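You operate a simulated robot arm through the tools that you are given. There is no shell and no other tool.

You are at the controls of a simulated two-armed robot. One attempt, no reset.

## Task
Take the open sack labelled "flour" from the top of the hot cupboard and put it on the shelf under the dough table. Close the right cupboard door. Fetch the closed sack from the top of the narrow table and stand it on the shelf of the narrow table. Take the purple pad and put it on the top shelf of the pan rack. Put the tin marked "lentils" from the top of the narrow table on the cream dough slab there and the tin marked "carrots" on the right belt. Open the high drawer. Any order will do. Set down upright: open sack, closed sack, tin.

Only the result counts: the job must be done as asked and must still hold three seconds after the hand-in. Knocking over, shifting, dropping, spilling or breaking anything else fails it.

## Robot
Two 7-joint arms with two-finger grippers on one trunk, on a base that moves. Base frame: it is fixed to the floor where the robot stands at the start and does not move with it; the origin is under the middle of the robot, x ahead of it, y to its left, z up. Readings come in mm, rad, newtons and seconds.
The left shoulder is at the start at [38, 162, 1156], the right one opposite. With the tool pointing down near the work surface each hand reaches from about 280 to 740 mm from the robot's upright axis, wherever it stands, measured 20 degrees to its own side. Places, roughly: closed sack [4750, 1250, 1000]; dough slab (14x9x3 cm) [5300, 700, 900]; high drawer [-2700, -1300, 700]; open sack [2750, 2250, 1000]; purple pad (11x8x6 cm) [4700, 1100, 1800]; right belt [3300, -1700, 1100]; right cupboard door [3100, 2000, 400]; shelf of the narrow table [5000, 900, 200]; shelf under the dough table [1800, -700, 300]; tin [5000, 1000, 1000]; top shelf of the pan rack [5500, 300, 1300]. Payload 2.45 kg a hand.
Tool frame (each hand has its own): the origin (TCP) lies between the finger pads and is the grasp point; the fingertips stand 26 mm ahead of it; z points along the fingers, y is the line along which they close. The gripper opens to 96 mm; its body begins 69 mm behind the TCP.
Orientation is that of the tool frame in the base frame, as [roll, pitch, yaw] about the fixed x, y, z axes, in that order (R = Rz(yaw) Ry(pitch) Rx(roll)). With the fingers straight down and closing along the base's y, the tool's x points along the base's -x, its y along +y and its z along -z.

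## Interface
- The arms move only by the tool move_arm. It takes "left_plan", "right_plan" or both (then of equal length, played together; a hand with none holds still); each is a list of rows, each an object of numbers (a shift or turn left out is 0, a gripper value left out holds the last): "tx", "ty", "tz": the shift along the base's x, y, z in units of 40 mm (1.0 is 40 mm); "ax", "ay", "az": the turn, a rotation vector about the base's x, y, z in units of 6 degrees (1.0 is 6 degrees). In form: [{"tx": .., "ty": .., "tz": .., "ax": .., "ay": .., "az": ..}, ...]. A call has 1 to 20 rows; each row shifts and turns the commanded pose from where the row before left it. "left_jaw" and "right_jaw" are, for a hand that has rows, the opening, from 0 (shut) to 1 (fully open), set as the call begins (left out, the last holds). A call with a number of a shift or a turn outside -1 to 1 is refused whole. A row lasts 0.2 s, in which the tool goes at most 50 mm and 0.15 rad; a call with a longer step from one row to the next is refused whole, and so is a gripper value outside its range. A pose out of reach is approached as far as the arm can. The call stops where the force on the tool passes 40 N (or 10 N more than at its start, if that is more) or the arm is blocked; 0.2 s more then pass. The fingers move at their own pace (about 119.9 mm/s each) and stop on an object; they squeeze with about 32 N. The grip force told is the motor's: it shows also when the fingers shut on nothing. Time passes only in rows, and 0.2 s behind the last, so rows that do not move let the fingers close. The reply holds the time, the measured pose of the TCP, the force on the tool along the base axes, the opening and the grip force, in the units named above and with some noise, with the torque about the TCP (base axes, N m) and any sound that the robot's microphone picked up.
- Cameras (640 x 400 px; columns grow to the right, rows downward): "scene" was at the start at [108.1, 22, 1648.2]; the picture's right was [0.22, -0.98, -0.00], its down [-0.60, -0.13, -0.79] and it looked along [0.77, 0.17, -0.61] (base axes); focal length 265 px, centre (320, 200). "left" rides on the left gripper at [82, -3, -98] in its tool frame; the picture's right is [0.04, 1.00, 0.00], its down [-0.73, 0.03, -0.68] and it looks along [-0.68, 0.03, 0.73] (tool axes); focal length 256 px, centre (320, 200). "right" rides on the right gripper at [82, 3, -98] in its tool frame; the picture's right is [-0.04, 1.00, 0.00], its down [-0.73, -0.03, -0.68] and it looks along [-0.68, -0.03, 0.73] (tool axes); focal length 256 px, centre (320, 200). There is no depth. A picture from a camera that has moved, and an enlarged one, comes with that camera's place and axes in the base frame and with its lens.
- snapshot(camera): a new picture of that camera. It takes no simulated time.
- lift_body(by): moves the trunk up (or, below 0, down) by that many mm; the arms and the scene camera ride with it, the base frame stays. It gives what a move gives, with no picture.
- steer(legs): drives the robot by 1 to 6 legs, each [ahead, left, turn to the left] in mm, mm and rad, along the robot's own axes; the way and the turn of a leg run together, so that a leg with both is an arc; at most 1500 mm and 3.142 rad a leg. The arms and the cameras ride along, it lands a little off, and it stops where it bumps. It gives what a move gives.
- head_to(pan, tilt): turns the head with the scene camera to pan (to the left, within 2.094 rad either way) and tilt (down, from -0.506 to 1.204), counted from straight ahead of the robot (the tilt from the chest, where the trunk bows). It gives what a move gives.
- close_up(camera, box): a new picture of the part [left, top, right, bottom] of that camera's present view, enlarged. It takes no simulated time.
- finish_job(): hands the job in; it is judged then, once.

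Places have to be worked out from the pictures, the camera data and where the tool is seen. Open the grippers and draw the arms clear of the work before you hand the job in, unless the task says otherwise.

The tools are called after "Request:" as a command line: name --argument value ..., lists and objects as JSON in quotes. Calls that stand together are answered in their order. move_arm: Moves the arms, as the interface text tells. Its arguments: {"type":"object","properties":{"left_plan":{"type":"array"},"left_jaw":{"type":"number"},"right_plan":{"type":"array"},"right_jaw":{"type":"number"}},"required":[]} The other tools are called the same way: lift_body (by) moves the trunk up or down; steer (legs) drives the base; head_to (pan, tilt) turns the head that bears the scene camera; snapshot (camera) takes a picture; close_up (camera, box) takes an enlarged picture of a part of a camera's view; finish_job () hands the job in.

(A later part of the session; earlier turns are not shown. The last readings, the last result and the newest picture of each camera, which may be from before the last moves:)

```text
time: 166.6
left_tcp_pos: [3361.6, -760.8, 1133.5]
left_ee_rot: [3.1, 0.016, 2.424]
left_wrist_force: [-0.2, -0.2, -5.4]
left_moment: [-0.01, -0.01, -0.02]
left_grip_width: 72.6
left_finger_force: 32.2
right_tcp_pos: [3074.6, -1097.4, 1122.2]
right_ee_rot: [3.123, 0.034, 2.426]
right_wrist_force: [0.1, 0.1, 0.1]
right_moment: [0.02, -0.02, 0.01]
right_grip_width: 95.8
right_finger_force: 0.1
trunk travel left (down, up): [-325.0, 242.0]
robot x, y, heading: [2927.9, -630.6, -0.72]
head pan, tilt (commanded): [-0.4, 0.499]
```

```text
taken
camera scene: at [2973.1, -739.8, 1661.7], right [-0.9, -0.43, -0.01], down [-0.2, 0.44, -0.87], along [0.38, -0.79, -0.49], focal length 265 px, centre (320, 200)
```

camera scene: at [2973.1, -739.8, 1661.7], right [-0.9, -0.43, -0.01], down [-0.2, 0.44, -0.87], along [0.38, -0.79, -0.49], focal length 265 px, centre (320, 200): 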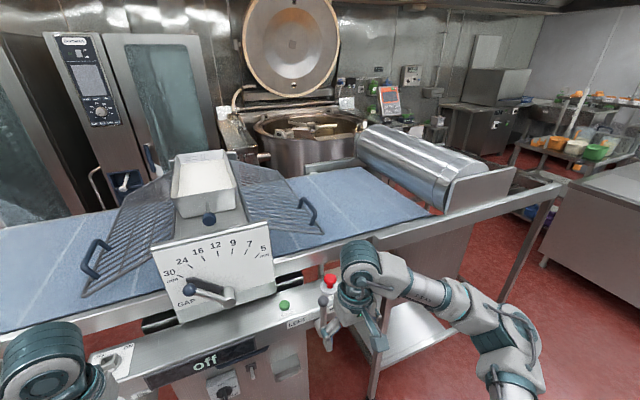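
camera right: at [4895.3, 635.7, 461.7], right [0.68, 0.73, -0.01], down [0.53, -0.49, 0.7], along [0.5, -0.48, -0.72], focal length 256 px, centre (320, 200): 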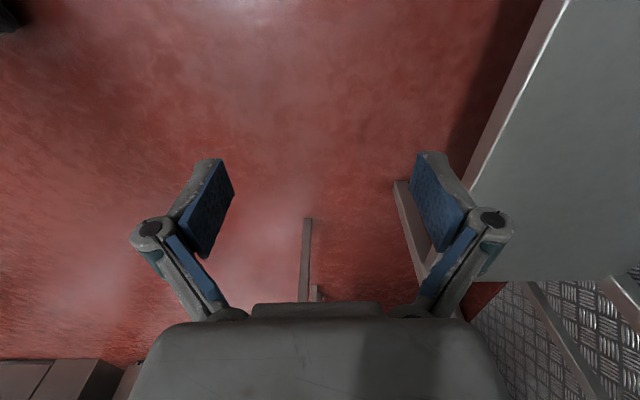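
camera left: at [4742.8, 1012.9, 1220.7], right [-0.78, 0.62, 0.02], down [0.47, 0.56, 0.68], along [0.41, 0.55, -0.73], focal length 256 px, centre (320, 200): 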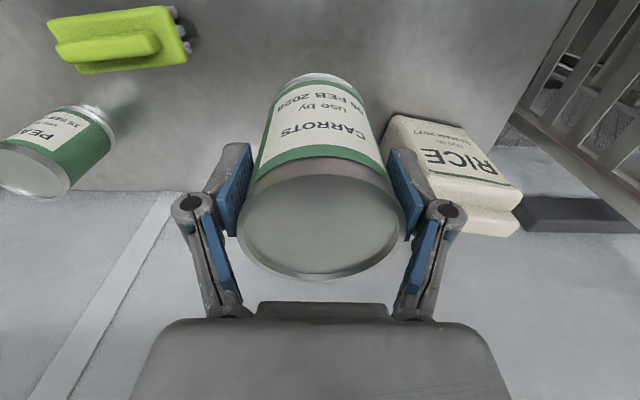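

I strafe right ~690 mm more so the left hand faces the right belt, then look.

Request:
steer --legs '[[0, -690, 0]]'

Request:
head_to --pan 0.1 --tilt 0.55

Request:
snapshot --camera "scene"

Request:
snapshot --camera "right"

Request:
snapshot --camera "left"

```text
time: 170.4
left_tcp_pos: [2927.9, -1252.0, 1128.9]
left_ee_rot: [3.124, 0.015, 2.439]
left_wrist_force: [1.0, 0.5, -5.1]
left_moment: [-0.01, 0.09, -0.02]
left_grip_width: 72.6
left_finger_force: 32.8
right_tcp_pos: [2645.2, -1592.8, 1128.8]
right_ee_rot: [-3.135, 0.034, 2.443]
right_wrist_force: [0.5, 0.7, 0.6]
right_moment: [-0.04, 0.05, 0.03]
right_grip_width: 95.9
right_finger_force: 0.1
trunk travel left (down, up): [-325.0, 242.0]
robot x, y, heading: [2475.9, -1148.8, -0.712]
head pan, tilt (commanded): [-0.4, 0.499]
```

```text
time: 171.3
left_tcp_pos: [2926.8, -1248.4, 1129.1]
left_ee_rot: [3.122, 0.019, 2.439]
left_wrist_force: [-0.1, 0.4, -4.3]
left_moment: [0.04, 0.05, 0.01]
left_grip_width: 72.6
left_finger_force: 32.0
right_tcp_pos: [2644.7, -1588.1, 1130.0]
right_ee_rot: [-3.134, 0.037, 2.444]
right_wrist_force: [0.6, 0.2, 0.7]
right_moment: [0.02, 0.01, -0.02]
right_grip_width: 96.0
right_finger_force: 0.1
trunk travel left (down, up): [-325.0, 242.0]
robot x, y, heading: [2479.9, -1149.0, -0.713]
head pan, tilt (commanded): [0.099, 0.55]
```

```text
taken
camera scene: at [2584.6, -1192.1, 1657.2], right [-0.58, -0.82, 0.02], down [-0.44, 0.29, -0.85], along [0.69, -0.5, -0.53], focal length 265 px, centre (320, 200)
```

scene: 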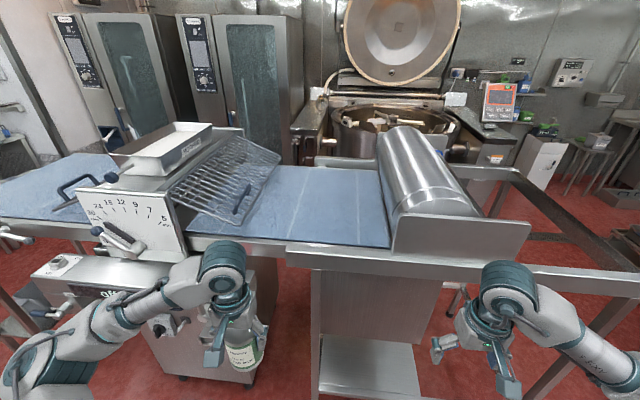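

```text
taken
camera right: at [2580.9, -1530.6, 1226.2], right [0.67, 0.74, 0.0], down [0.53, -0.47, 0.71], along [0.52, -0.48, -0.71], focal length 256 px, centre (320, 200)
```

right: 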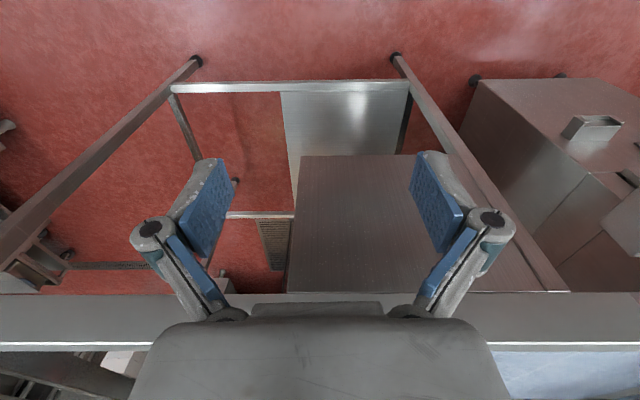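

```text
taken
camera left: at [2859.1, -1200.6, 1227.6], right [0.61, 0.79, 0.02], down [0.56, -0.45, 0.69], along [0.56, -0.41, -0.72], focal length 256 px, centre (320, 200)
```

left: 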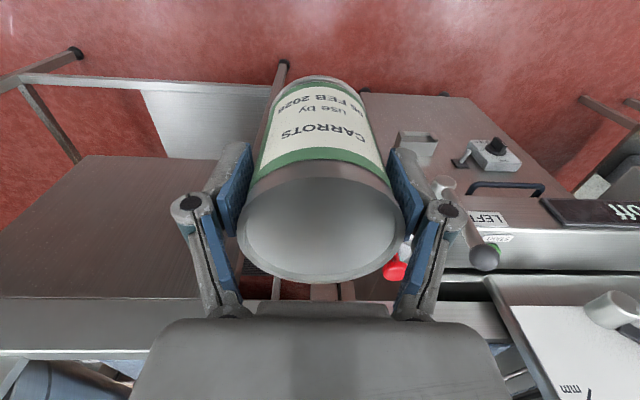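

The belt's front rail is at ≈v −3279 with belt height z≈1090; my tin's bottom is at ≈1038, so I raise the trunk 170 mm and then drive closer.

Request:
lift_body --by 170

Request:
steer --legs '[[240, -100, -0.01]]'

Request:
head_to --pan 0.3 --tilt 0.8

Request:
snapshot --camera "scene"

Request:
snapshot --camera "left"

Request:
snapshot --camera "right"

```text
time: 173.3
left_tcp_pos: [2927.7, -1248.9, 1299.5]
left_ee_rot: [3.12, 0.017, 2.442]
left_wrist_force: [1.8, 2.2, -4.7]
left_moment: [-0.04, 0.08, 0.0]
left_grip_width: 72.6
left_finger_force: 32.5
right_tcp_pos: [2646.1, -1586.9, 1300.0]
right_ee_rot: [-3.135, 0.038, 2.445]
right_wrist_force: [0.8, 1.1, -0.6]
right_moment: [-0.08, 0.1, 0.01]
right_grip_width: 96.0
right_finger_force: 0.0
trunk travel left (down, up): [-495.0, 72.0]
robot x, y, heading: [2476.6, -1148.4, -0.711]
head pan, tilt (commanded): [0.099, 0.55]
```

```text
time: 175.1
left_tcp_pos: [3039.8, -1480.0, 1300.5]
left_ee_rot: [3.122, 0.022, 2.436]
left_wrist_force: [0.7, 0.5, -5.5]
left_moment: [0.04, 0.08, 0.02]
left_grip_width: 72.5
left_finger_force: 31.9
right_tcp_pos: [2752.7, -1817.1, 1302.3]
right_ee_rot: [-3.137, 0.039, 2.441]
right_wrist_force: [-0.8, 0.3, 0.0]
right_moment: [-0.04, 0.04, 0.0]
right_grip_width: 96.0
right_finger_force: 0.0
trunk travel left (down, up): [-495.0, 72.0]
robot x, y, heading: [2592.3, -1380.6, -0.715]
head pan, tilt (commanded): [0.099, 0.55]
```

```text
time: 175.9
left_tcp_pos: [3028.0, -1493.4, 1303.5]
left_ee_rot: [3.107, 0.02, 2.44]
left_wrist_force: [0.1, -0.3, -3.9]
left_moment: [0.03, 0.03, 0.01]
left_grip_width: 72.4
left_finger_force: 31.8
right_tcp_pos: [2742.9, -1830.0, 1299.1]
right_ee_rot: [3.132, 0.039, 2.442]
right_wrist_force: [-0.3, -0.3, -0.6]
right_moment: [0.02, 0.03, 0.0]
right_grip_width: 96.0
right_finger_force: 0.1
trunk travel left (down, up): [-495.0, 72.0]
robot x, y, heading: [2591.8, -1376.4, -0.72]
head pan, tilt (commanded): [0.3, 0.799]
```

```text
taken
camera scene: at [2647.7, -1411.2, 1806.3], right [-0.41, -0.91, -0.01], down [-0.65, 0.3, -0.7], along [0.64, -0.28, -0.72], focal length 265 px, centre (320, 200)
```

scene: 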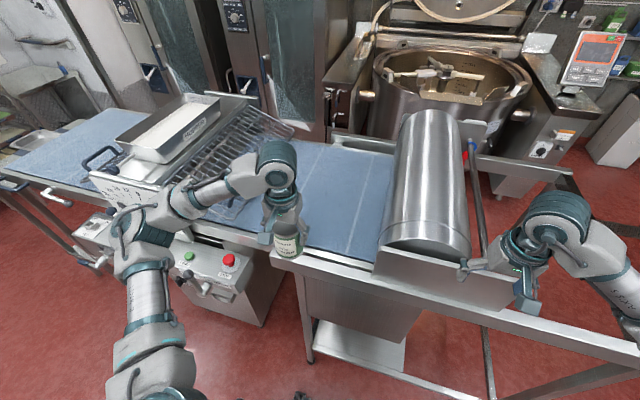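

```text
taken
camera left: at [2959.4, -1445.8, 1401.2], right [0.61, 0.79, 0.03], down [0.55, -0.46, 0.69], along [0.56, -0.41, -0.72], focal length 256 px, centre (320, 200)
```

left: 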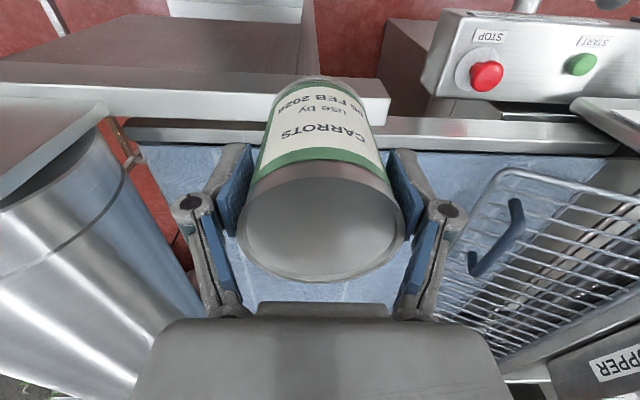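

```text
taken
camera right: at [2679.0, -1773.9, 1393.8], right [0.68, 0.74, 0.01], down [0.52, -0.48, 0.71], along [0.53, -0.47, -0.71], focal length 256 px, centre (320, 200)
```

right: 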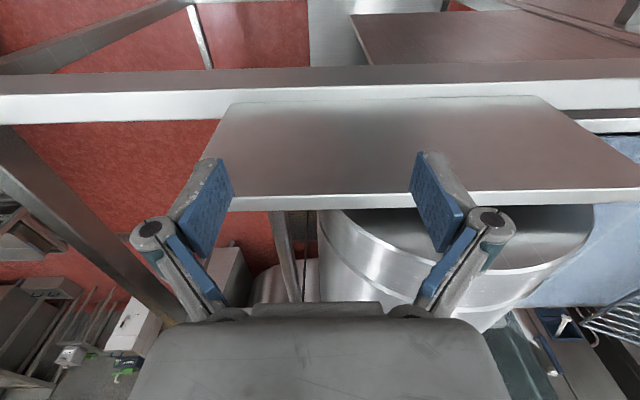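

The belt is free between the guard (u≈1150) and the cylinder (u≈680); the tin should go ~200 mm farther forward. I advance the left hand over the belt and check.

Request:
move_arm --left_plan '[{"tx": 0.75, "ty": -0.66}, {"tx": 0.75, "ty": -0.66}, {"tx": 0.75, "ty": -0.66}, {"tx": 0.75, "ty": -0.66}, {"tx": 0.75, "ty": -0.66}, {"tz": -0.5}, {"tz": -0.5}, {"tz": -0.5}]'

Request:
snapshot --camera "left"

Request:
snapshot --camera "scene"

```text
time: 177.7
left_tcp_pos: [3169.0, -1638.9, 1246.2]
left_ee_rot: [3.1, 0.018, 2.436]
left_wrist_force: [-1.4, 0.3, -4.2]
left_moment: [0.02, 0.01, 0.01]
left_grip_width: 72.1
left_finger_force: 32.4
right_tcp_pos: [2734.0, -1843.0, 1296.7]
right_ee_rot: [3.124, 0.038, 2.437]
right_wrist_force: [-0.6, 0.0, -0.3]
right_moment: [0.02, 0.02, -0.01]
right_grip_width: 96.0
right_finger_force: 0.1
trunk travel left (down, up): [-495.0, 72.0]
robot x, y, heading: [2587.0, -1382.5, -0.724]
head pan, tilt (commanded): [0.3, 0.799]
```

```text
taken
camera left: at [3099.4, -1592.7, 1343.2], right [0.62, 0.79, 0.04], down [0.55, -0.47, 0.69], along [0.57, -0.4, -0.72], focal length 256 px, centre (320, 200)
```

left: 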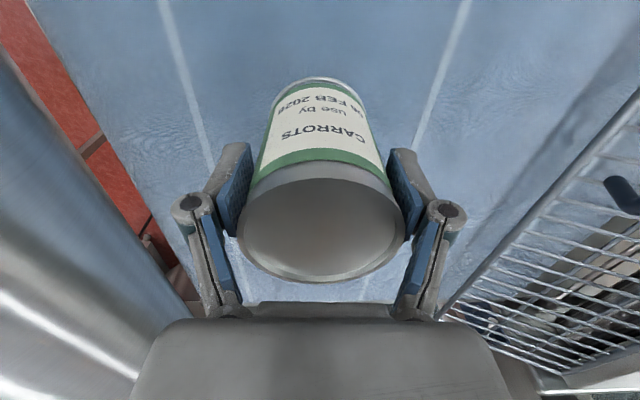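

```text
taken
camera scene: at [2639.3, -1425.3, 1806.1], right [-0.41, -0.91, -0.01], down [-0.65, 0.3, -0.7], along [0.64, -0.27, -0.72], focal length 265 px, centre (320, 200)
```

scene: 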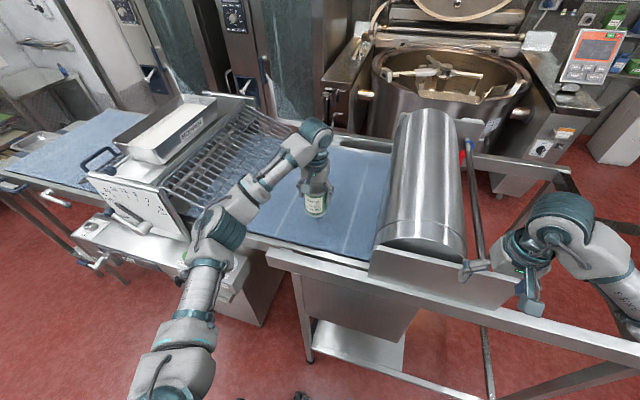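

The tin is over free belt. I lower in steps, watching the load.

Request:
move_arm --left_plan '[{"tz": -0.4}, {"tz": -0.4}, {"tz": -0.25}, {}]'

Request:
snapshot --camera "left"

Request:
close_up --camera "scene" --box '[230, 100, 430, 260]'

```text
time: 178.7
left_tcp_pos: [3169.7, -1635.5, 1203.3]
left_ee_rot: [3.101, 0.022, 2.436]
left_wrist_force: [0.5, 0.0, -4.9]
left_moment: [0.06, 0.0, -0.03]
left_grip_width: 72.4
left_finger_force: 31.8
right_tcp_pos: [2735.0, -1840.0, 1295.9]
right_ee_rot: [3.126, 0.04, 2.435]
right_wrist_force: [-0.8, 0.1, 0.3]
right_moment: [0.03, -0.07, -0.01]
right_grip_width: 96.0
right_finger_force: 0.0
trunk travel left (down, up): [-495.0, 72.0]
robot x, y, heading: [2585.9, -1380.5, -0.721]
head pan, tilt (commanded): [0.3, 0.799]
```

```text
taken
camera left: at [3101.0, -1588.6, 1300.6], right [0.62, 0.79, 0.04], down [0.55, -0.47, 0.69], along [0.57, -0.41, -0.72], focal length 256 px, centre (320, 200)
```

left: 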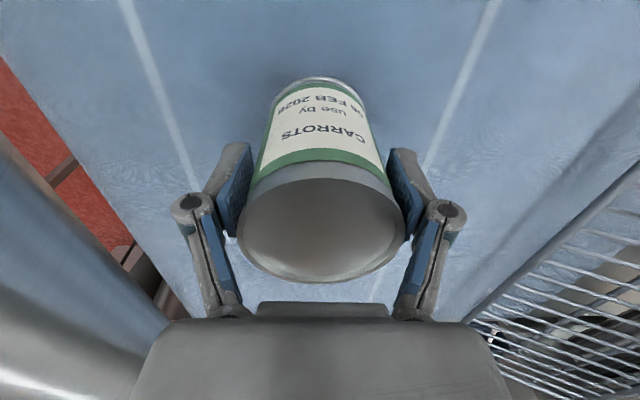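

```text
2.50 times, centred on (330, 180) of scene
camera zoom: at [2639.7, -1421.8, 1806.2], right [-0.41, -0.91, -0.01], down [-0.65, 0.3, -0.7], along [0.64, -0.28, -0.72], focal length 664 px, centre (295, 250)
```

zoom: 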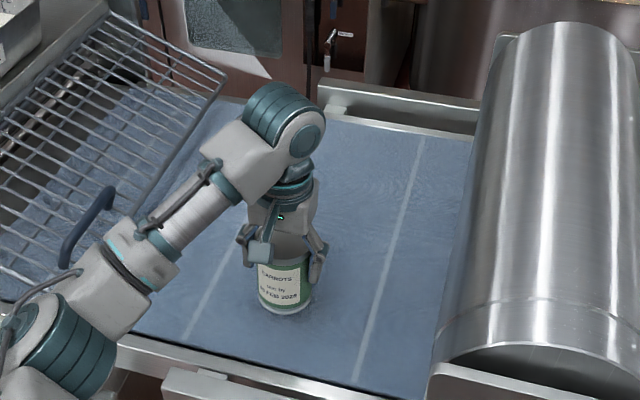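

Still hanging free (−4.9 N). I keep lowering in small steps.

Request:
move_arm --left_plan '[{"tz": -0.15}, {"tz": -0.12}, {}]'

Request:
move_arm --left_plan '[{"tz": -0.1}, {"tz": -0.08}, {}]'

```text
time: 179.5
left_tcp_pos: [3166.6, -1639.8, 1192.7]
left_ee_rot: [3.096, 0.021, 2.433]
left_wrist_force: [0.8, -0.1, -4.7]
left_moment: [0.02, -0.02, -0.01]
left_grip_width: 72.5
left_finger_force: 32.1
right_tcp_pos: [2732.0, -1843.7, 1295.9]
right_ee_rot: [3.124, 0.039, 2.437]
right_wrist_force: [-0.8, 0.6, 0.0]
right_moment: [-0.01, 0.01, -0.01]
right_grip_width: 96.0
right_finger_force: 0.1
trunk travel left (down, up): [-495.0, 72.0]
robot x, y, heading: [2589.7, -1380.2, -0.719]
head pan, tilt (commanded): [0.3, 0.799]
```

```text
time: 180.3
left_tcp_pos: [3174.1, -1629.2, 1183.5]
left_ee_rot: [3.105, 0.022, 2.435]
left_wrist_force: [-0.1, -0.1, -4.7]
left_moment: [0.02, 0.02, -0.01]
left_grip_width: 72.2
left_finger_force: 32.2
right_tcp_pos: [2738.8, -1835.2, 1297.6]
right_ee_rot: [3.129, 0.04, 2.436]
right_wrist_force: [0.6, -0.6, 0.6]
right_moment: [0.02, -0.01, 0.02]
right_grip_width: 96.1
right_finger_force: 0.1
trunk travel left (down, up): [-495.0, 72.0]
robot x, y, heading: [2590.1, -1382.0, -0.72]
head pan, tilt (commanded): [0.3, 0.799]
```

No contact yet at TCP 1183. I continue by ~5 mm steps.

Request:
move_arm --left_plan '[{"tz": -0.1}, {}, {}]'

Request:
move_arm --left_plan '[{"tz": -0.1}, {}, {}]'

Request:
move_arm --left_plan '[{"tz": -0.1}, {}, {}]'

```text
time: 181.1
left_tcp_pos: [3184.2, -1617.5, 1180.0]
left_ee_rot: [3.112, 0.021, 2.439]
left_wrist_force: [2.8, 3.3, 7.5]
left_moment: [0.25, 0.15, -0.09]
left_grip_width: 72.3
left_finger_force: 31.5
right_tcp_pos: [2748.2, -1823.1, 1300.0]
right_ee_rot: [3.14, 0.041, 2.44]
right_wrist_force: [0.4, 0.5, 0.0]
right_moment: [0.01, -0.01, 0.03]
right_grip_width: 96.2
right_finger_force: 0.0
trunk travel left (down, up): [-495.0, 72.0]
robot x, y, heading: [2592.9, -1377.8, -0.72]
head pan, tilt (commanded): [0.3, 0.799]
```

```text
time: 181.9
left_tcp_pos: [3175.4, -1625.6, 1177.7]
left_ee_rot: [3.109, 0.024, 2.435]
left_wrist_force: [-2.8, -7.4, 16.7]
left_moment: [-1.02, 0.46, -0.08]
left_grip_width: 72.8
left_finger_force: 32.1
right_tcp_pos: [2741.4, -1830.1, 1299.2]
right_ee_rot: [3.133, 0.043, 2.44]
right_wrist_force: [0.5, 0.5, 0.3]
right_moment: [-0.01, -0.02, 0.01]
right_grip_width: 96.0
right_finger_force: 0.2
trunk travel left (down, up): [-495.0, 72.0]
robot x, y, heading: [2588.9, -1383.6, -0.717]
head pan, tilt (commanded): [0.3, 0.799]
```

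```text
time: 182.7
left_tcp_pos: [3175.2, -1625.2, 1174.2]
left_ee_rot: [3.107, 0.024, 2.437]
left_wrist_force: [2.7, -0.2, 19.7]
left_moment: [-0.67, 0.27, 0.05]
left_grip_width: 72.3
left_finger_force: 31.8
right_tcp_pos: [2740.1, -1830.4, 1299.1]
right_ee_rot: [3.132, 0.041, 2.438]
right_wrist_force: [0.6, 0.0, -0.6]
right_moment: [-0.01, 0.05, 0.05]
right_grip_width: 96.0
right_finger_force: 0.1
trunk travel left (down, up): [-495.0, 72.0]
robot x, y, heading: [2590.5, -1378.8, -0.716]
head pan, tilt (commanded): [0.3, 0.799]
```

Contact at ≈1180; now pressing ~20 N. I ease up 4 mm and release, letting the sway settle.

Request:
move_arm --left_plan '[{"tz": 0.1}, {}, {}, {}, {}]'

Request:
move_arm --left_plan '[{}, {}, {}]' --left_jaw 1.0

Request:
snapshot --camera "left"

```text
time: 183.9
left_tcp_pos: [3177.2, -1626.4, 1176.2]
left_ee_rot: [3.106, 0.019, 2.437]
left_wrist_force: [0.5, -0.2, -4.2]
left_moment: [0.05, 0.02, 0.03]
left_grip_width: 72.1
left_finger_force: 32.2
right_tcp_pos: [2741.8, -1832.2, 1297.5]
right_ee_rot: [3.134, 0.041, 2.438]
right_wrist_force: [0.4, 0.1, 0.8]
right_moment: [-0.01, -0.01, -0.04]
right_grip_width: 95.9
right_finger_force: 0.1
trunk travel left (down, up): [-495.0, 72.0]
robot x, y, heading: [2589.1, -1378.3, -0.72]
head pan, tilt (commanded): [0.3, 0.799]
```

```text
time: 184.7
left_tcp_pos: [3176.8, -1626.9, 1177.1]
left_ee_rot: [3.106, 0.022, 2.436]
left_wrist_force: [0.4, 0.2, -0.1]
left_moment: [-0.01, 0.01, 0.01]
left_grip_width: 96.1
left_finger_force: 0.1
right_tcp_pos: [2742.0, -1832.0, 1298.9]
right_ee_rot: [3.13, 0.039, 2.439]
right_wrist_force: [0.3, -0.1, -0.4]
right_moment: [0.0, -0.04, 0.02]
right_grip_width: 95.9
right_finger_force: 0.0
trunk travel left (down, up): [-495.0, 72.0]
robot x, y, heading: [2590.5, -1380.9, -0.719]
head pan, tilt (commanded): [0.3, 0.799]
```

```text
taken
camera left: at [3107.3, -1579.9, 1273.7], right [0.62, 0.79, 0.03], down [0.55, -0.46, 0.69], along [0.56, -0.41, -0.72], focal length 256 px, centre (320, 200)
```

left: 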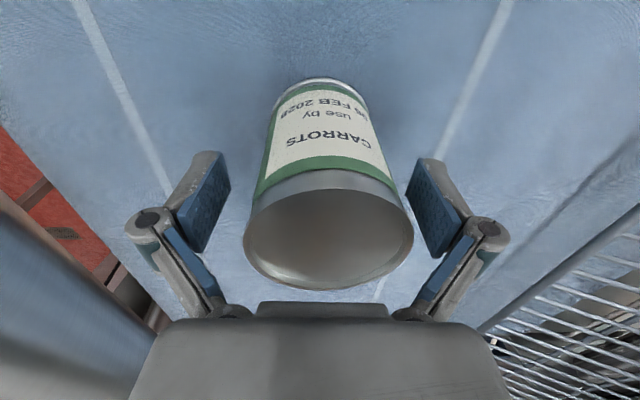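

The tin stands on the belt, slightly nearer the left finger. I centre the hand by ~5 mm and rise straight up.

Request:
move_arm --left_plan '[{"tx": 0.07, "ty": 0.09}, {"tz": 0.4}, {"tz": 0.7}, {"tz": 0.8}, {"tz": 0.8}]'

Request:
snapshot --camera "left"

Request:
close_up --camera "scene" --box '[230, 100, 430, 260]'

```text
time: 185.9
left_tcp_pos: [3177.6, -1622.9, 1285.1]
left_ee_rot: [3.107, 0.021, 2.436]
left_wrist_force: [0.2, -0.5, 0.8]
left_moment: [0.0, -0.01, 0.01]
left_grip_width: 96.0
left_finger_force: 0.1
right_tcp_pos: [2739.3, -1832.4, 1298.4]
right_ee_rot: [3.13, 0.041, 2.439]
right_wrist_force: [-0.6, -0.4, 0.9]
right_moment: [0.03, -0.01, 0.05]
right_grip_width: 96.2
right_finger_force: 0.0
trunk travel left (down, up): [-495.0, 72.0]
robot x, y, heading: [2590.3, -1382.1, -0.715]
head pan, tilt (commanded): [0.3, 0.799]
```

```text
taken
camera left: at [3108.5, -1576.1, 1383.1], right [0.62, 0.79, 0.03], down [0.55, -0.46, 0.69], along [0.56, -0.41, -0.72], focal length 256 px, centre (320, 200)
```

left: 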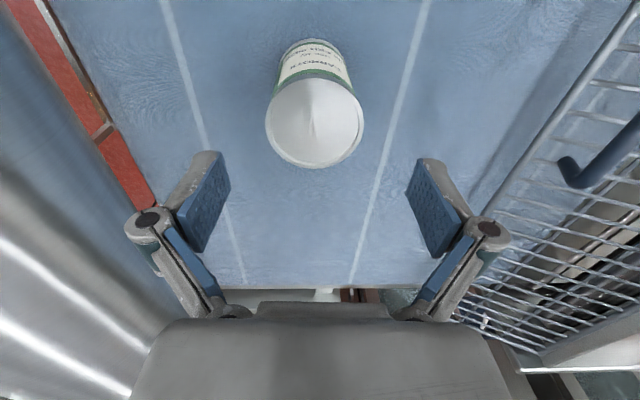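

```text
2.50 times, centred on (330, 180) of scene
camera zoom: at [2652.7, -1404.5, 1806.2], right [-0.41, -0.91, 0.0], down [-0.66, 0.29, -0.69], along [0.64, -0.28, -0.72], focal length 664 px, centre (295, 250)
```

zoom: 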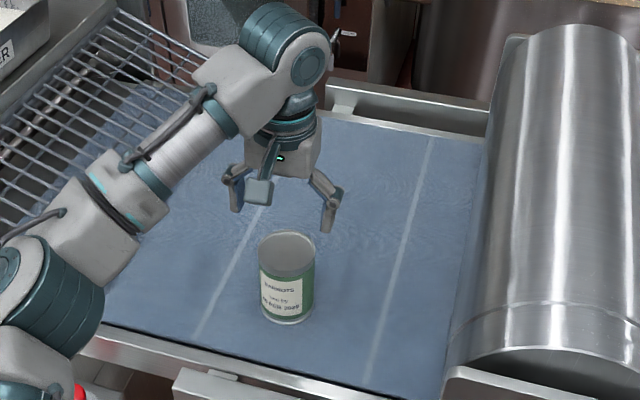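

CARROTS stands on the belt. I retract the hand, back up into the aisle, lower the trunk to normal, and look back at the dough table's shelf.

Request:
move_arm --left_plan '[{"tx": -0.75, "ty": 0.66, "tz": 0.2}, {"tx": -0.75, "ty": 0.66}, {"tx": -0.75, "ty": 0.66}, {"tx": -0.75, "ty": 0.66}, {"tx": -0.75, "ty": 0.66}]'

Request:
steer --legs '[[-270, 0, 0]]'

Request:
lift_body --by -170

Request:
head_to --pan -2.09 --tilt 0.7

Request:
snapshot --camera "scene"

Request:
head_to --pan 2.09 --tilt 0.7

Request:
snapshot --camera "scene"

```text
time: 187.1
left_tcp_pos: [3029.4, -1488.0, 1293.2]
left_ee_rot: [3.106, 0.02, 2.436]
left_wrist_force: [0.2, 0.3, 0.3]
left_moment: [0.01, -0.02, 0.01]
left_grip_width: 95.9
left_finger_force: 0.0
right_tcp_pos: [2739.1, -1830.6, 1298.3]
right_ee_rot: [3.133, 0.042, 2.438]
right_wrist_force: [-0.9, 0.1, 0.0]
right_moment: [-0.02, -0.01, 0.01]
right_grip_width: 95.8
right_finger_force: 0.0
trunk travel left (down, up): [-495.0, 72.0]
robot x, y, heading: [2593.8, -1381.6, -0.717]
head pan, tilt (commanded): [0.3, 0.799]
```

```text
time: 189.0
left_tcp_pos: [2828.5, -1315.4, 1291.5]
left_ee_rot: [3.108, 0.019, 2.435]
left_wrist_force: [-0.6, 0.9, -0.4]
left_moment: [0.0, 0.0, 0.01]
left_grip_width: 96.1
left_finger_force: 0.0
right_tcp_pos: [2540.1, -1655.3, 1297.9]
right_ee_rot: [3.132, 0.036, 2.437]
right_wrist_force: [-0.2, -0.6, 0.2]
right_moment: [0.0, 0.0, -0.01]
right_grip_width: 95.9
right_finger_force: 0.0
trunk travel left (down, up): [-495.0, 72.0]
robot x, y, heading: [2385.4, -1201.8, -0.725]
head pan, tilt (commanded): [0.3, 0.799]
```

```text
time: 190.9
left_tcp_pos: [2823.2, -1308.9, 1124.1]
left_ee_rot: [3.107, 0.025, 2.435]
left_wrist_force: [0.9, -0.3, -0.1]
left_moment: [0.0, 0.02, 0.0]
left_grip_width: 95.7
left_finger_force: 0.1
right_tcp_pos: [2534.1, -1650.2, 1129.0]
right_ee_rot: [3.133, 0.045, 2.439]
right_wrist_force: [-0.1, 0.1, -0.8]
right_moment: [0.01, 0.02, 0.0]
right_grip_width: 95.9
right_finger_force: 0.1
trunk travel left (down, up): [-325.0, 242.0]
robot x, y, heading: [2388.1, -1200.6, -0.72]
head pan, tilt (commanded): [0.3, 0.799]
```

```text
time: 193.1
left_tcp_pos: [2823.7, -1309.8, 1123.2]
left_ee_rot: [3.106, 0.022, 2.434]
left_wrist_force: [-0.2, -0.2, 0.6]
left_moment: [0.01, 0.0, 0.02]
left_grip_width: 96.0
left_finger_force: 0.0
right_tcp_pos: [2534.1, -1650.7, 1129.6]
right_ee_rot: [3.133, 0.042, 2.438]
right_wrist_force: [0.5, -0.6, -0.3]
right_moment: [0.02, 0.0, 0.05]
right_grip_width: 95.9
right_finger_force: 0.1
trunk travel left (down, up): [-325.0, 242.0]
robot x, y, heading: [2383.4, -1201.8, -0.721]
head pan, tilt (commanded): [-2.089, 0.7]
```

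```text
taken
camera scene: at [2321.3, -1242.3, 1645.0], right [-0.33, 0.95, 0.0], down [0.61, 0.21, -0.77], along [-0.72, -0.25, -0.64], focal length 265 px, centre (320, 200)
```

scene: 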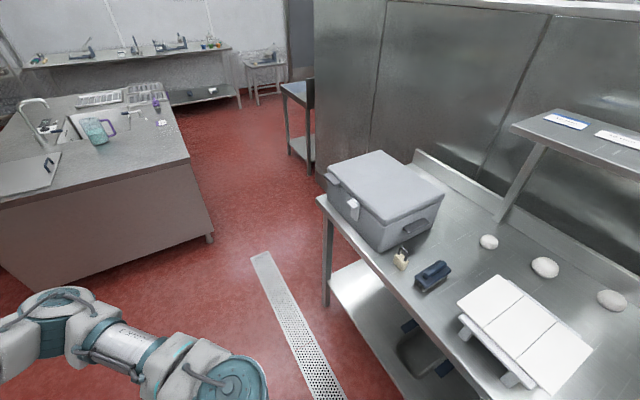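

```text
time: 196.5
left_tcp_pos: [2823.8, -1309.2, 1123.1]
left_ee_rot: [3.106, 0.023, 2.435]
left_wrist_force: [0.4, 0.1, -0.1]
left_moment: [-0.01, -0.02, -0.03]
left_grip_width: 95.9
left_finger_force: 0.0
right_tcp_pos: [2534.3, -1650.3, 1131.5]
right_ee_rot: [3.134, 0.043, 2.438]
right_wrist_force: [-0.4, 0.6, 0.7]
right_moment: [-0.01, 0.01, 0.01]
right_grip_width: 96.1
right_finger_force: 0.1
trunk travel left (down, up): [-325.0, 242.0]
robot x, y, heading: [2383.6, -1199.7, -0.721]
head pan, tilt (commanded): [2.089, 0.7]
```

```text
taken
camera scene: at [2418.9, -1131.2, 1645.0], right [0.98, -0.2, 0.0], down [-0.13, -0.63, -0.77], along [0.15, 0.75, -0.64], focal length 265 px, centre (320, 200)
```

scene: 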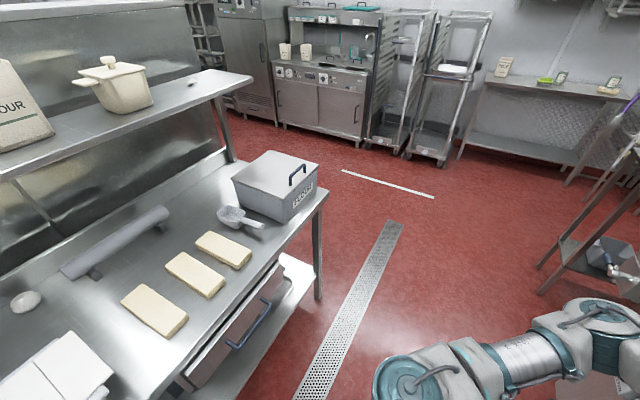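

The dough table is behind me. I strafe back left to the open area and take a detailed look at its lower shelf from there.

Request:
steer --legs '[[0, 900, 0], [0, 850, 0]]'

Request:
head_to --pan -1.75 --tilt 0.5

Request:
snapshot --camera "scene"

```text
time: 205.3
left_tcp_pos: [3978.2, -5.6, 1122.2]
left_ee_rot: [3.11, 0.023, 2.431]
left_wrist_force: [0.5, 0.1, -0.5]
left_moment: [-0.02, -0.01, 0.0]
left_grip_width: 96.2
left_finger_force: 0.1
right_tcp_pos: [3687.7, -346.0, 1129.1]
right_ee_rot: [3.135, 0.042, 2.437]
right_wrist_force: [0.2, -0.4, 0.1]
right_moment: [0.03, 0.04, -0.03]
right_grip_width: 95.9
right_finger_force: 0.1
trunk travel left (down, up): [-325.0, 242.0]
robot x, y, heading: [3537.5, 101.5, -0.72]
head pan, tilt (commanded): [2.089, 0.7]
```

```text
time: 208.5
left_tcp_pos: [3973.0, -9.4, 1126.7]
left_ee_rot: [3.106, 0.026, 2.433]
left_wrist_force: [-0.2, 0.6, 0.5]
left_moment: [0.02, 0.02, -0.01]
left_grip_width: 95.9
left_finger_force: 0.1
right_tcp_pos: [3681.7, -349.0, 1130.8]
right_ee_rot: [3.132, 0.045, 2.436]
right_wrist_force: [0.5, -0.3, -0.6]
right_moment: [0.01, 0.01, 0.01]
right_grip_width: 96.0
right_finger_force: 0.0
trunk travel left (down, up): [-325.0, 242.0]
robot x, y, heading: [3538.3, 105.4, -0.725]
head pan, tilt (commanded): [-1.751, 0.499]
```

```text
taken
camera scene: at [3482.9, 30.9, 1662.6], right [-0.62, 0.78, 0.0], down [0.37, 0.3, -0.88], along [-0.69, -0.54, -0.48], focal length 265 px, centre (320, 200)
```

scene: 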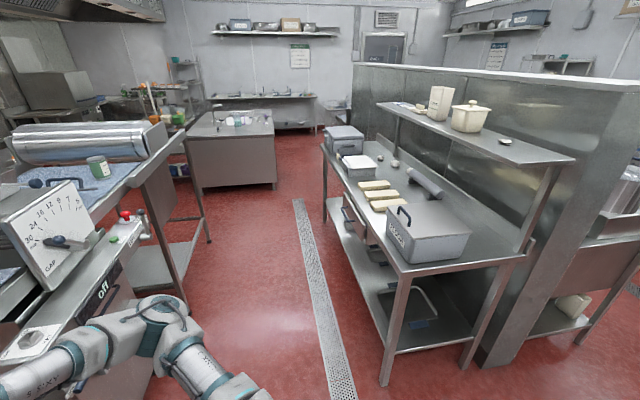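

Request:
close_up --camera "scene" --box '[310, 160, 540, 390]'

Request:
head_to --pan 1.571 --tilt 0.3

Request:
snapshot --camera "scene"

```text
1.74 times, centred on (425, 275) of scene
camera zoom: at [3482.9, 30.9, 1662.6], right [-0.62, 0.78, 0.0], down [0.37, 0.3, -0.88], along [-0.69, -0.54, -0.48], focal length 462 px, centre (137, 70)
```

zoom: 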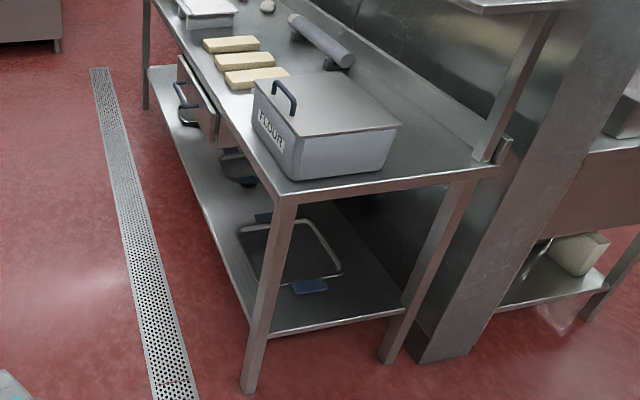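

```text
time: 211.3
left_tcp_pos: [3973.2, -7.2, 1125.8]
left_ee_rot: [3.104, 0.027, 2.433]
left_wrist_force: [0.5, -1.0, 0.8]
left_moment: [-0.01, 0.0, 0.01]
left_grip_width: 96.0
left_finger_force: 0.2
right_tcp_pos: [3682.6, -348.6, 1130.9]
right_ee_rot: [3.131, 0.044, 2.434]
right_wrist_force: [-0.4, 0.1, -0.2]
right_moment: [-0.03, 0.0, 0.01]
right_grip_width: 95.9
right_finger_force: 0.0
trunk travel left (down, up): [-325.0, 242.0]
robot x, y, heading: [3534.9, 103.7, -0.723]
head pan, tilt (commanded): [1.571, 0.3]
```

```text
taken
camera scene: at [3616.3, 157.3, 1681.0], right [0.75, -0.66, 0.0], down [-0.2, -0.22, -0.96], along [0.63, 0.72, -0.3], focal length 265 px, centre (320, 200)
```

scene: 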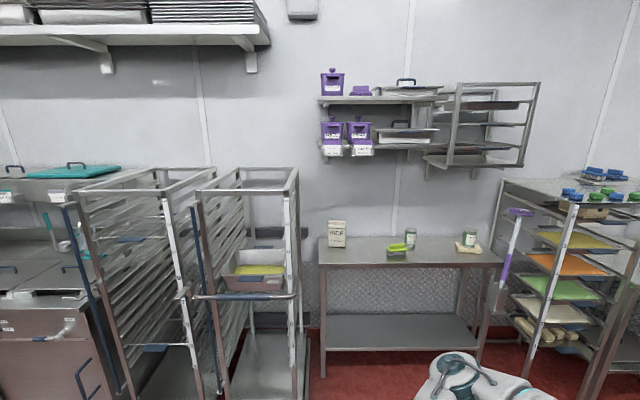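

The dough-table shelf's near end (u≈1621) is open and reachable from the end; a tray lies on part of it. Next the RICE sack: I tuck the left hand in, turn left to heading ≈1.55 and approach diagonally, stopping short for a look.

Request:
move_arm --left_plan '[{"tx": -0.74, "ty": -0.18}, {"tx": -0.74, "ty": -0.18}, {"tx": -0.74, "ty": -0.18}, {"tx": -0.74, "ty": -0.18}]'

Request:
steer --legs '[[0, 0, 2.272], [300, -780, 0]]'

Request:
head_to --pan -0.5 --tilt 0.6

Request:
snapshot --camera "scene"

```text
time: 212.3
left_tcp_pos: [3852.8, -41.3, 1126.5]
left_ee_rot: [3.103, 0.025, 2.433]
left_wrist_force: [-0.2, -0.2, 0.3]
left_moment: [0.01, 0.01, -0.01]
left_grip_width: 95.9
left_finger_force: 0.0
right_tcp_pos: [3679.1, -350.0, 1130.1]
right_ee_rot: [3.129, 0.045, 2.437]
right_wrist_force: [0.5, 0.3, -0.3]
right_moment: [0.03, -0.03, -0.01]
right_grip_width: 95.9
right_finger_force: 0.1
trunk travel left (down, up): [-325.0, 242.0]
robot x, y, heading: [3539.5, 104.3, -0.726]
head pan, tilt (commanded): [1.571, 0.3]
```

```text
time: 222.1
left_tcp_pos: [4253.7, 687.9, 1125.6]
left_ee_rot: [3.105, 0.027, -1.603]
left_wrist_force: [-0.8, 0.2, 0.3]
left_moment: [0.01, 0.02, -0.01]
left_grip_width: 95.9
left_finger_force: 0.2
right_tcp_pos: [4603.9, 747.4, 1131.3]
right_ee_rot: [3.13, 0.046, -1.602]
right_wrist_force: [0.0, 0.6, 0.4]
right_moment: [0.01, -0.02, -0.03]
right_grip_width: 96.2
right_finger_force: 0.1
trunk travel left (down, up): [-325.0, 242.0]
robot x, y, heading: [4342.1, 353.1, 1.519]
head pan, tilt (commanded): [1.571, 0.3]
```

```text
time: 224.1
left_tcp_pos: [4253.8, 684.9, 1124.7]
left_ee_rot: [3.104, 0.03, -1.604]
left_wrist_force: [-0.3, 0.2, 0.0]
left_moment: [0.01, 0.03, 0.02]
left_grip_width: 96.1
left_finger_force: 0.0
right_tcp_pos: [4603.2, 744.8, 1132.1]
right_ee_rot: [3.132, 0.047, -1.603]
right_wrist_force: [0.5, 0.7, -0.4]
right_moment: [0.01, 0.01, 0.03]
right_grip_width: 96.1
right_finger_force: 0.0
trunk travel left (down, up): [-325.0, 242.0]
robot x, y, heading: [4343.6, 351.1, 1.526]
head pan, tilt (commanded): [-0.499, 0.6]
```

```text
taken
camera scene: at [4390.7, 454.4, 1653.1], right [0.85, -0.52, 0.0], down [-0.29, -0.49, -0.82], along [0.43, 0.7, -0.57], focal length 265 px, centre (320, 200)
```

scene: 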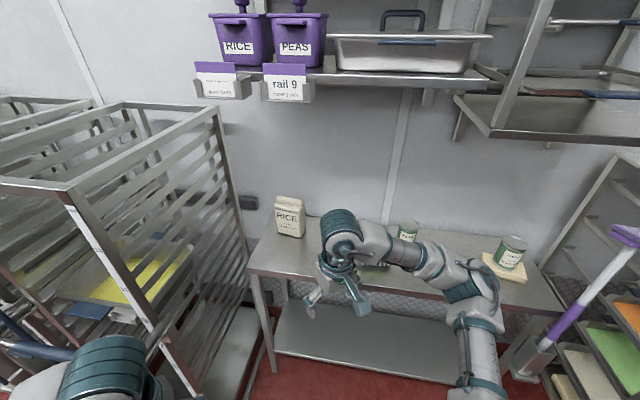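

Clear view. I drive the remaining ~330 mm forward and ~165 mm right to reach the RICE sack.

Request:
steer --legs '[[150, -100, 0.02], [175, -66, 0]]'

Request:
head_to --pan -0.4 --tilt 0.8

Request:
snapshot --camera "scene"

Request:
snapshot --camera "right"

```text
time: 226.7
left_tcp_pos: [4383.1, 981.6, 1122.1]
left_ee_rot: [3.133, 0.037, -1.595]
left_wrist_force: [2.2, -7.7, -0.4]
left_moment: [0.79, 0.22, 0.0]
left_grip_width: 95.9
left_finger_force: 0.1
right_tcp_pos: [4726.7, 1055.0, 1139.8]
right_ee_rot: [-3.116, 0.05, -1.57]
right_wrist_force: [-0.9, -1.5, -0.2]
right_moment: [0.12, -0.05, 0.0]
right_grip_width: 95.8
right_finger_force: 0.1
trunk travel left (down, up): [-325.0, 242.0]
robot x, y, heading: [4516.0, 661.2, 1.551]
head pan, tilt (commanded): [-0.499, 0.6]
stopped in leg 2: the robot was blocked; the commanded pose is now the measured one
```

```text
time: 227.4
left_tcp_pos: [4372.7, 975.3, 1122.8]
left_ee_rot: [3.139, 0.043, -1.585]
left_wrist_force: [-0.8, -0.4, 0.2]
left_moment: [0.01, 0.02, -0.02]
left_grip_width: 96.2
left_finger_force: 0.1
right_tcp_pos: [4722.3, 1045.5, 1144.8]
right_ee_rot: [-3.108, 0.06, -1.574]
right_wrist_force: [0.6, 0.7, -0.7]
right_moment: [0.01, 0.03, -0.01]
right_grip_width: 96.0
right_finger_force: 0.0
trunk travel left (down, up): [-325.0, 242.0]
robot x, y, heading: [4516.6, 661.7, 1.545]
head pan, tilt (commanded): [-0.4, 0.799]
```

```text
taken
camera scene: at [4513.6, 727.8, 1637.8], right [0.91, -0.41, 0.01], down [-0.28, -0.64, -0.71], along [0.3, 0.65, -0.7], focal length 265 px, centre (320, 200)
```

scene: 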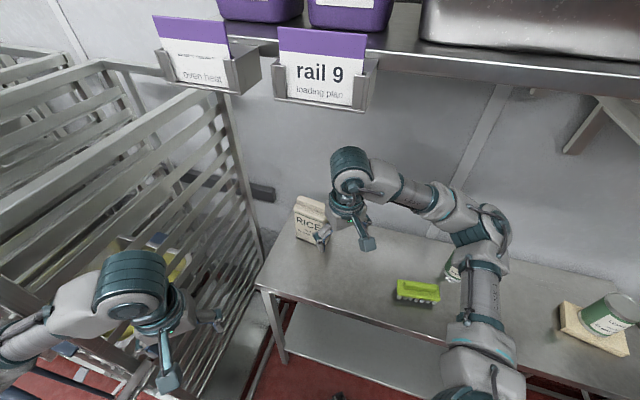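

```text
taken
camera right: at [4713.9, 958.3, 1238.8], right [-1.0, 0.04, -0.03], down [0.01, 0.69, 0.72], along [0.05, 0.72, -0.69], focal length 256 px, centre (320, 200)
```

right: 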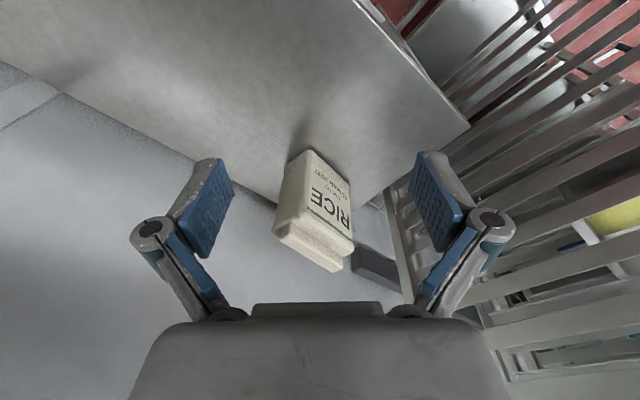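

The drive was blocked — the left hand shows a contact. I look through the left camera and a close-up to see what it touches.

Request:
snapshot --camera "left"

Request:
close_up --camera "scene" --box '[0, 180, 300, 400]'

```text
taken
camera left: at [4374.7, 887.3, 1218.5], right [-1.0, -0.03, 0.0], down [-0.02, 0.7, 0.71], along [-0.02, 0.71, -0.7], focal length 256 px, centre (320, 200)
```

left: 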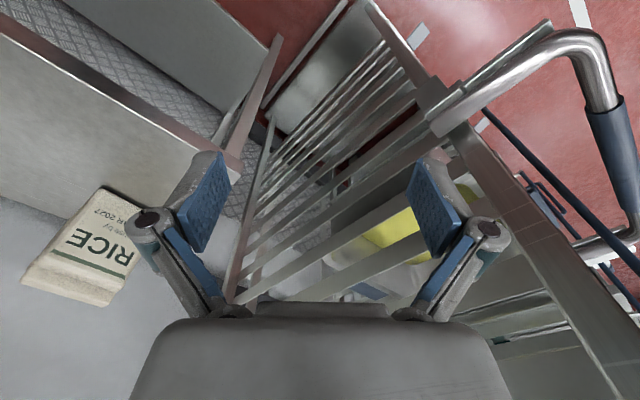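

```text
1.82 times, centred on (150, 290) of scene
camera zoom: at [4513.6, 727.8, 1637.8], right [0.91, -0.41, 0.01], down [-0.28, -0.64, -0.71], along [0.3, 0.65, -0.7], focal length 482 px, centre (629, 36)
```

zoom: 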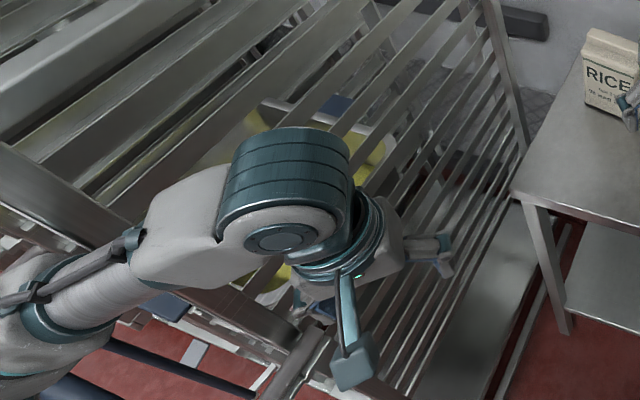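

The left hand touched the rack's right side (force pushed it back). I draw the left hand away to the right, re-read forces, and then check that the rack hasn't moved.

Request:
move_arm --left_plan '[{"tx": 0.5, "ty": -0.5}, {"tx": 0.8, "ty": -0.2}, {"tx": 0.8}, {"tx": 0.5}]'

Request:
snapshot --camera "left"

Request:
snapshot --camera "scene"

```text
time: 228.4
left_tcp_pos: [4383.2, 984.2, 1114.0]
left_ee_rot: [3.048, 0.122, -1.394]
left_wrist_force: [-0.6, 0.2, -0.4]
left_moment: [0.03, 0.01, -0.01]
left_grip_width: 95.8
left_finger_force: 0.1
right_tcp_pos: [4650.4, 1137.1, 1138.5]
right_ee_rot: [3.138, 0.085, -1.507]
right_wrist_force: [-2.4, 3.3, -0.5]
right_moment: [-0.29, -0.28, -0.03]
right_grip_width: 96.1
right_finger_force: 0.0
trunk travel left (down, up): [-325.0, 242.0]
robot x, y, heading: [4478.5, 717.3, 1.733]
head pan, tilt (commanded): [-0.4, 0.799]
stopped in row 4 (right hand): the arm was blocked; the commanded pose is now the measured one
```

```text
taken
camera left: at [4410.5, 893.5, 1203.3], right [-0.97, -0.23, 0.09], down [-0.08, 0.64, 0.76], along [-0.23, 0.73, -0.64], focal length 256 px, centre (320, 200)
```

left: 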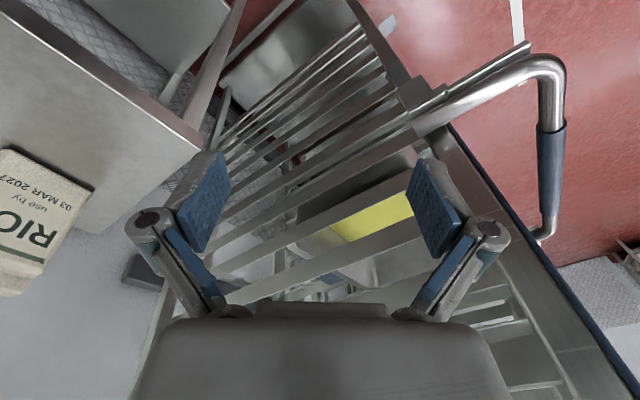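

```text
taken
camera scene: at [4373.4, 718.8, 1644.4], right [0.97, -0.23, 0.06], down [-0.11, -0.65, -0.75], along [0.21, 0.72, -0.66], focal length 265 px, centre (320, 200)
```

scene: 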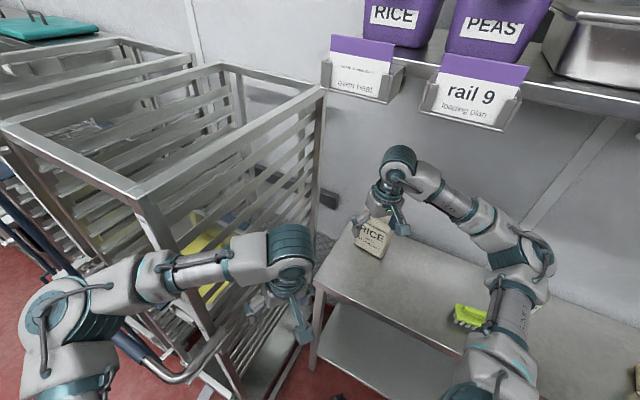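

The left forearm is resting against the rack's front post and the base swung a little. Before backing out I check the right hand's surroundings.

Request:
snapshot --camera "right"

Request:
close_up --camera "scene" --box '[300, 60, 560, 280]'

Request:
close_up --camera "scene" --box '[0, 160, 330, 400]'

```text
taken
camera right: at [4652.2, 1046.0, 1230.2], right [-1.0, -0.02, 0.01], down [-0.01, 0.68, 0.74], along [-0.02, 0.74, -0.68], focal length 256 px, centre (320, 200)
```

right: 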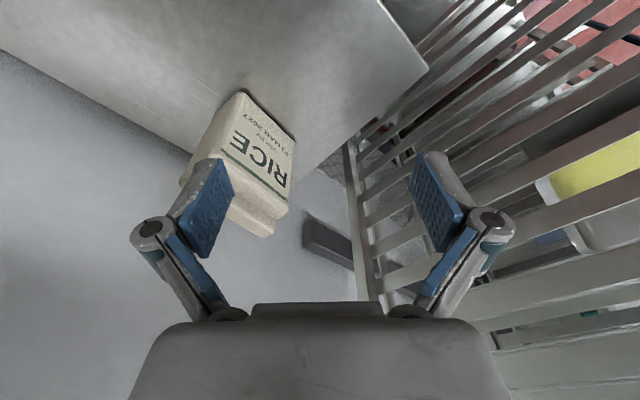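

```text
1.82 times, centred on (430, 170) of scene
camera zoom: at [4373.4, 718.8, 1644.4], right [0.97, -0.23, 0.06], down [-0.11, -0.65, -0.75], along [0.21, 0.72, -0.66], focal length 482 px, centre (120, 254)
```

zoom: 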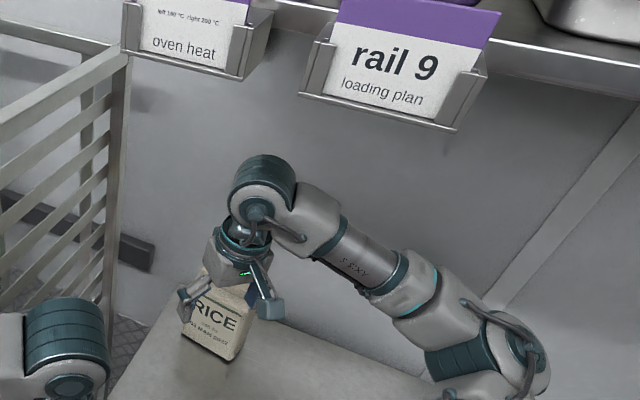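

```text
1.67 times, centred on (165, 280) of scene
camera zoom: at [4373.4, 718.8, 1644.4], right [0.97, -0.23, 0.06], down [-0.11, -0.65, -0.75], along [0.21, 0.72, -0.66], focal length 442 px, centre (578, 67)
```

zoom: 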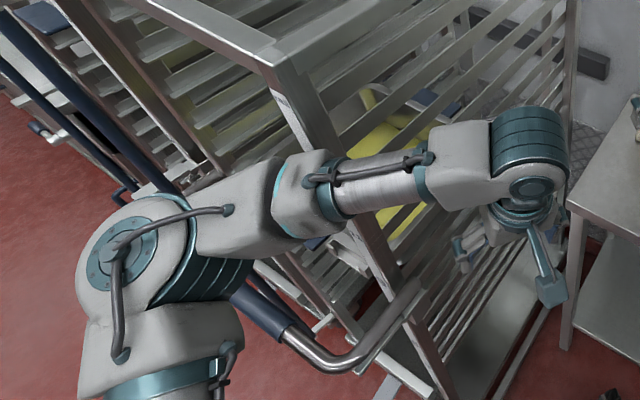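

The left forearm leans on the rack's right front post. I back out diagonally away from the rack.

Request:
steer --legs '[[-122, 55, 0]]'

Request:
snapshot --camera "scene"

```text
time: 229.1
left_tcp_pos: [4402.6, 1016.3, 1103.1]
left_ee_rot: [2.969, 0.071, -1.301]
left_wrist_force: [-0.3, -0.8, -0.7]
left_moment: [0.03, -0.05, -0.01]
left_grip_width: 95.9
left_finger_force: 0.0
right_tcp_pos: [4668.4, 1191.2, 1085.7]
right_ee_rot: [3.058, 0.013, -1.422]
right_wrist_force: [-4.0, 5.1, -1.7]
right_moment: [-0.34, -0.36, 0.03]
right_grip_width: 96.3
right_finger_force: 0.0
trunk travel left (down, up): [-325.0, 242.0]
robot x, y, heading: [4434.2, 687.5, 1.827]
head pan, tilt (commanded): [-0.4, 0.799]
stopped in leg 1: the robot was blocked; the commanded pose is now the measured one
```

```text
taken
camera scene: at [4437.2, 728.0, 1641.2], right [0.99, -0.14, 0.0], down [-0.1, -0.68, -0.72], along [0.1, 0.72, -0.69], focal length 265 px, centre (320, 200)
```

scene: 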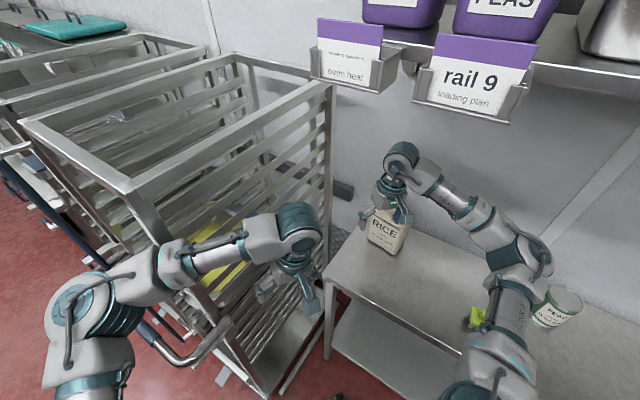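

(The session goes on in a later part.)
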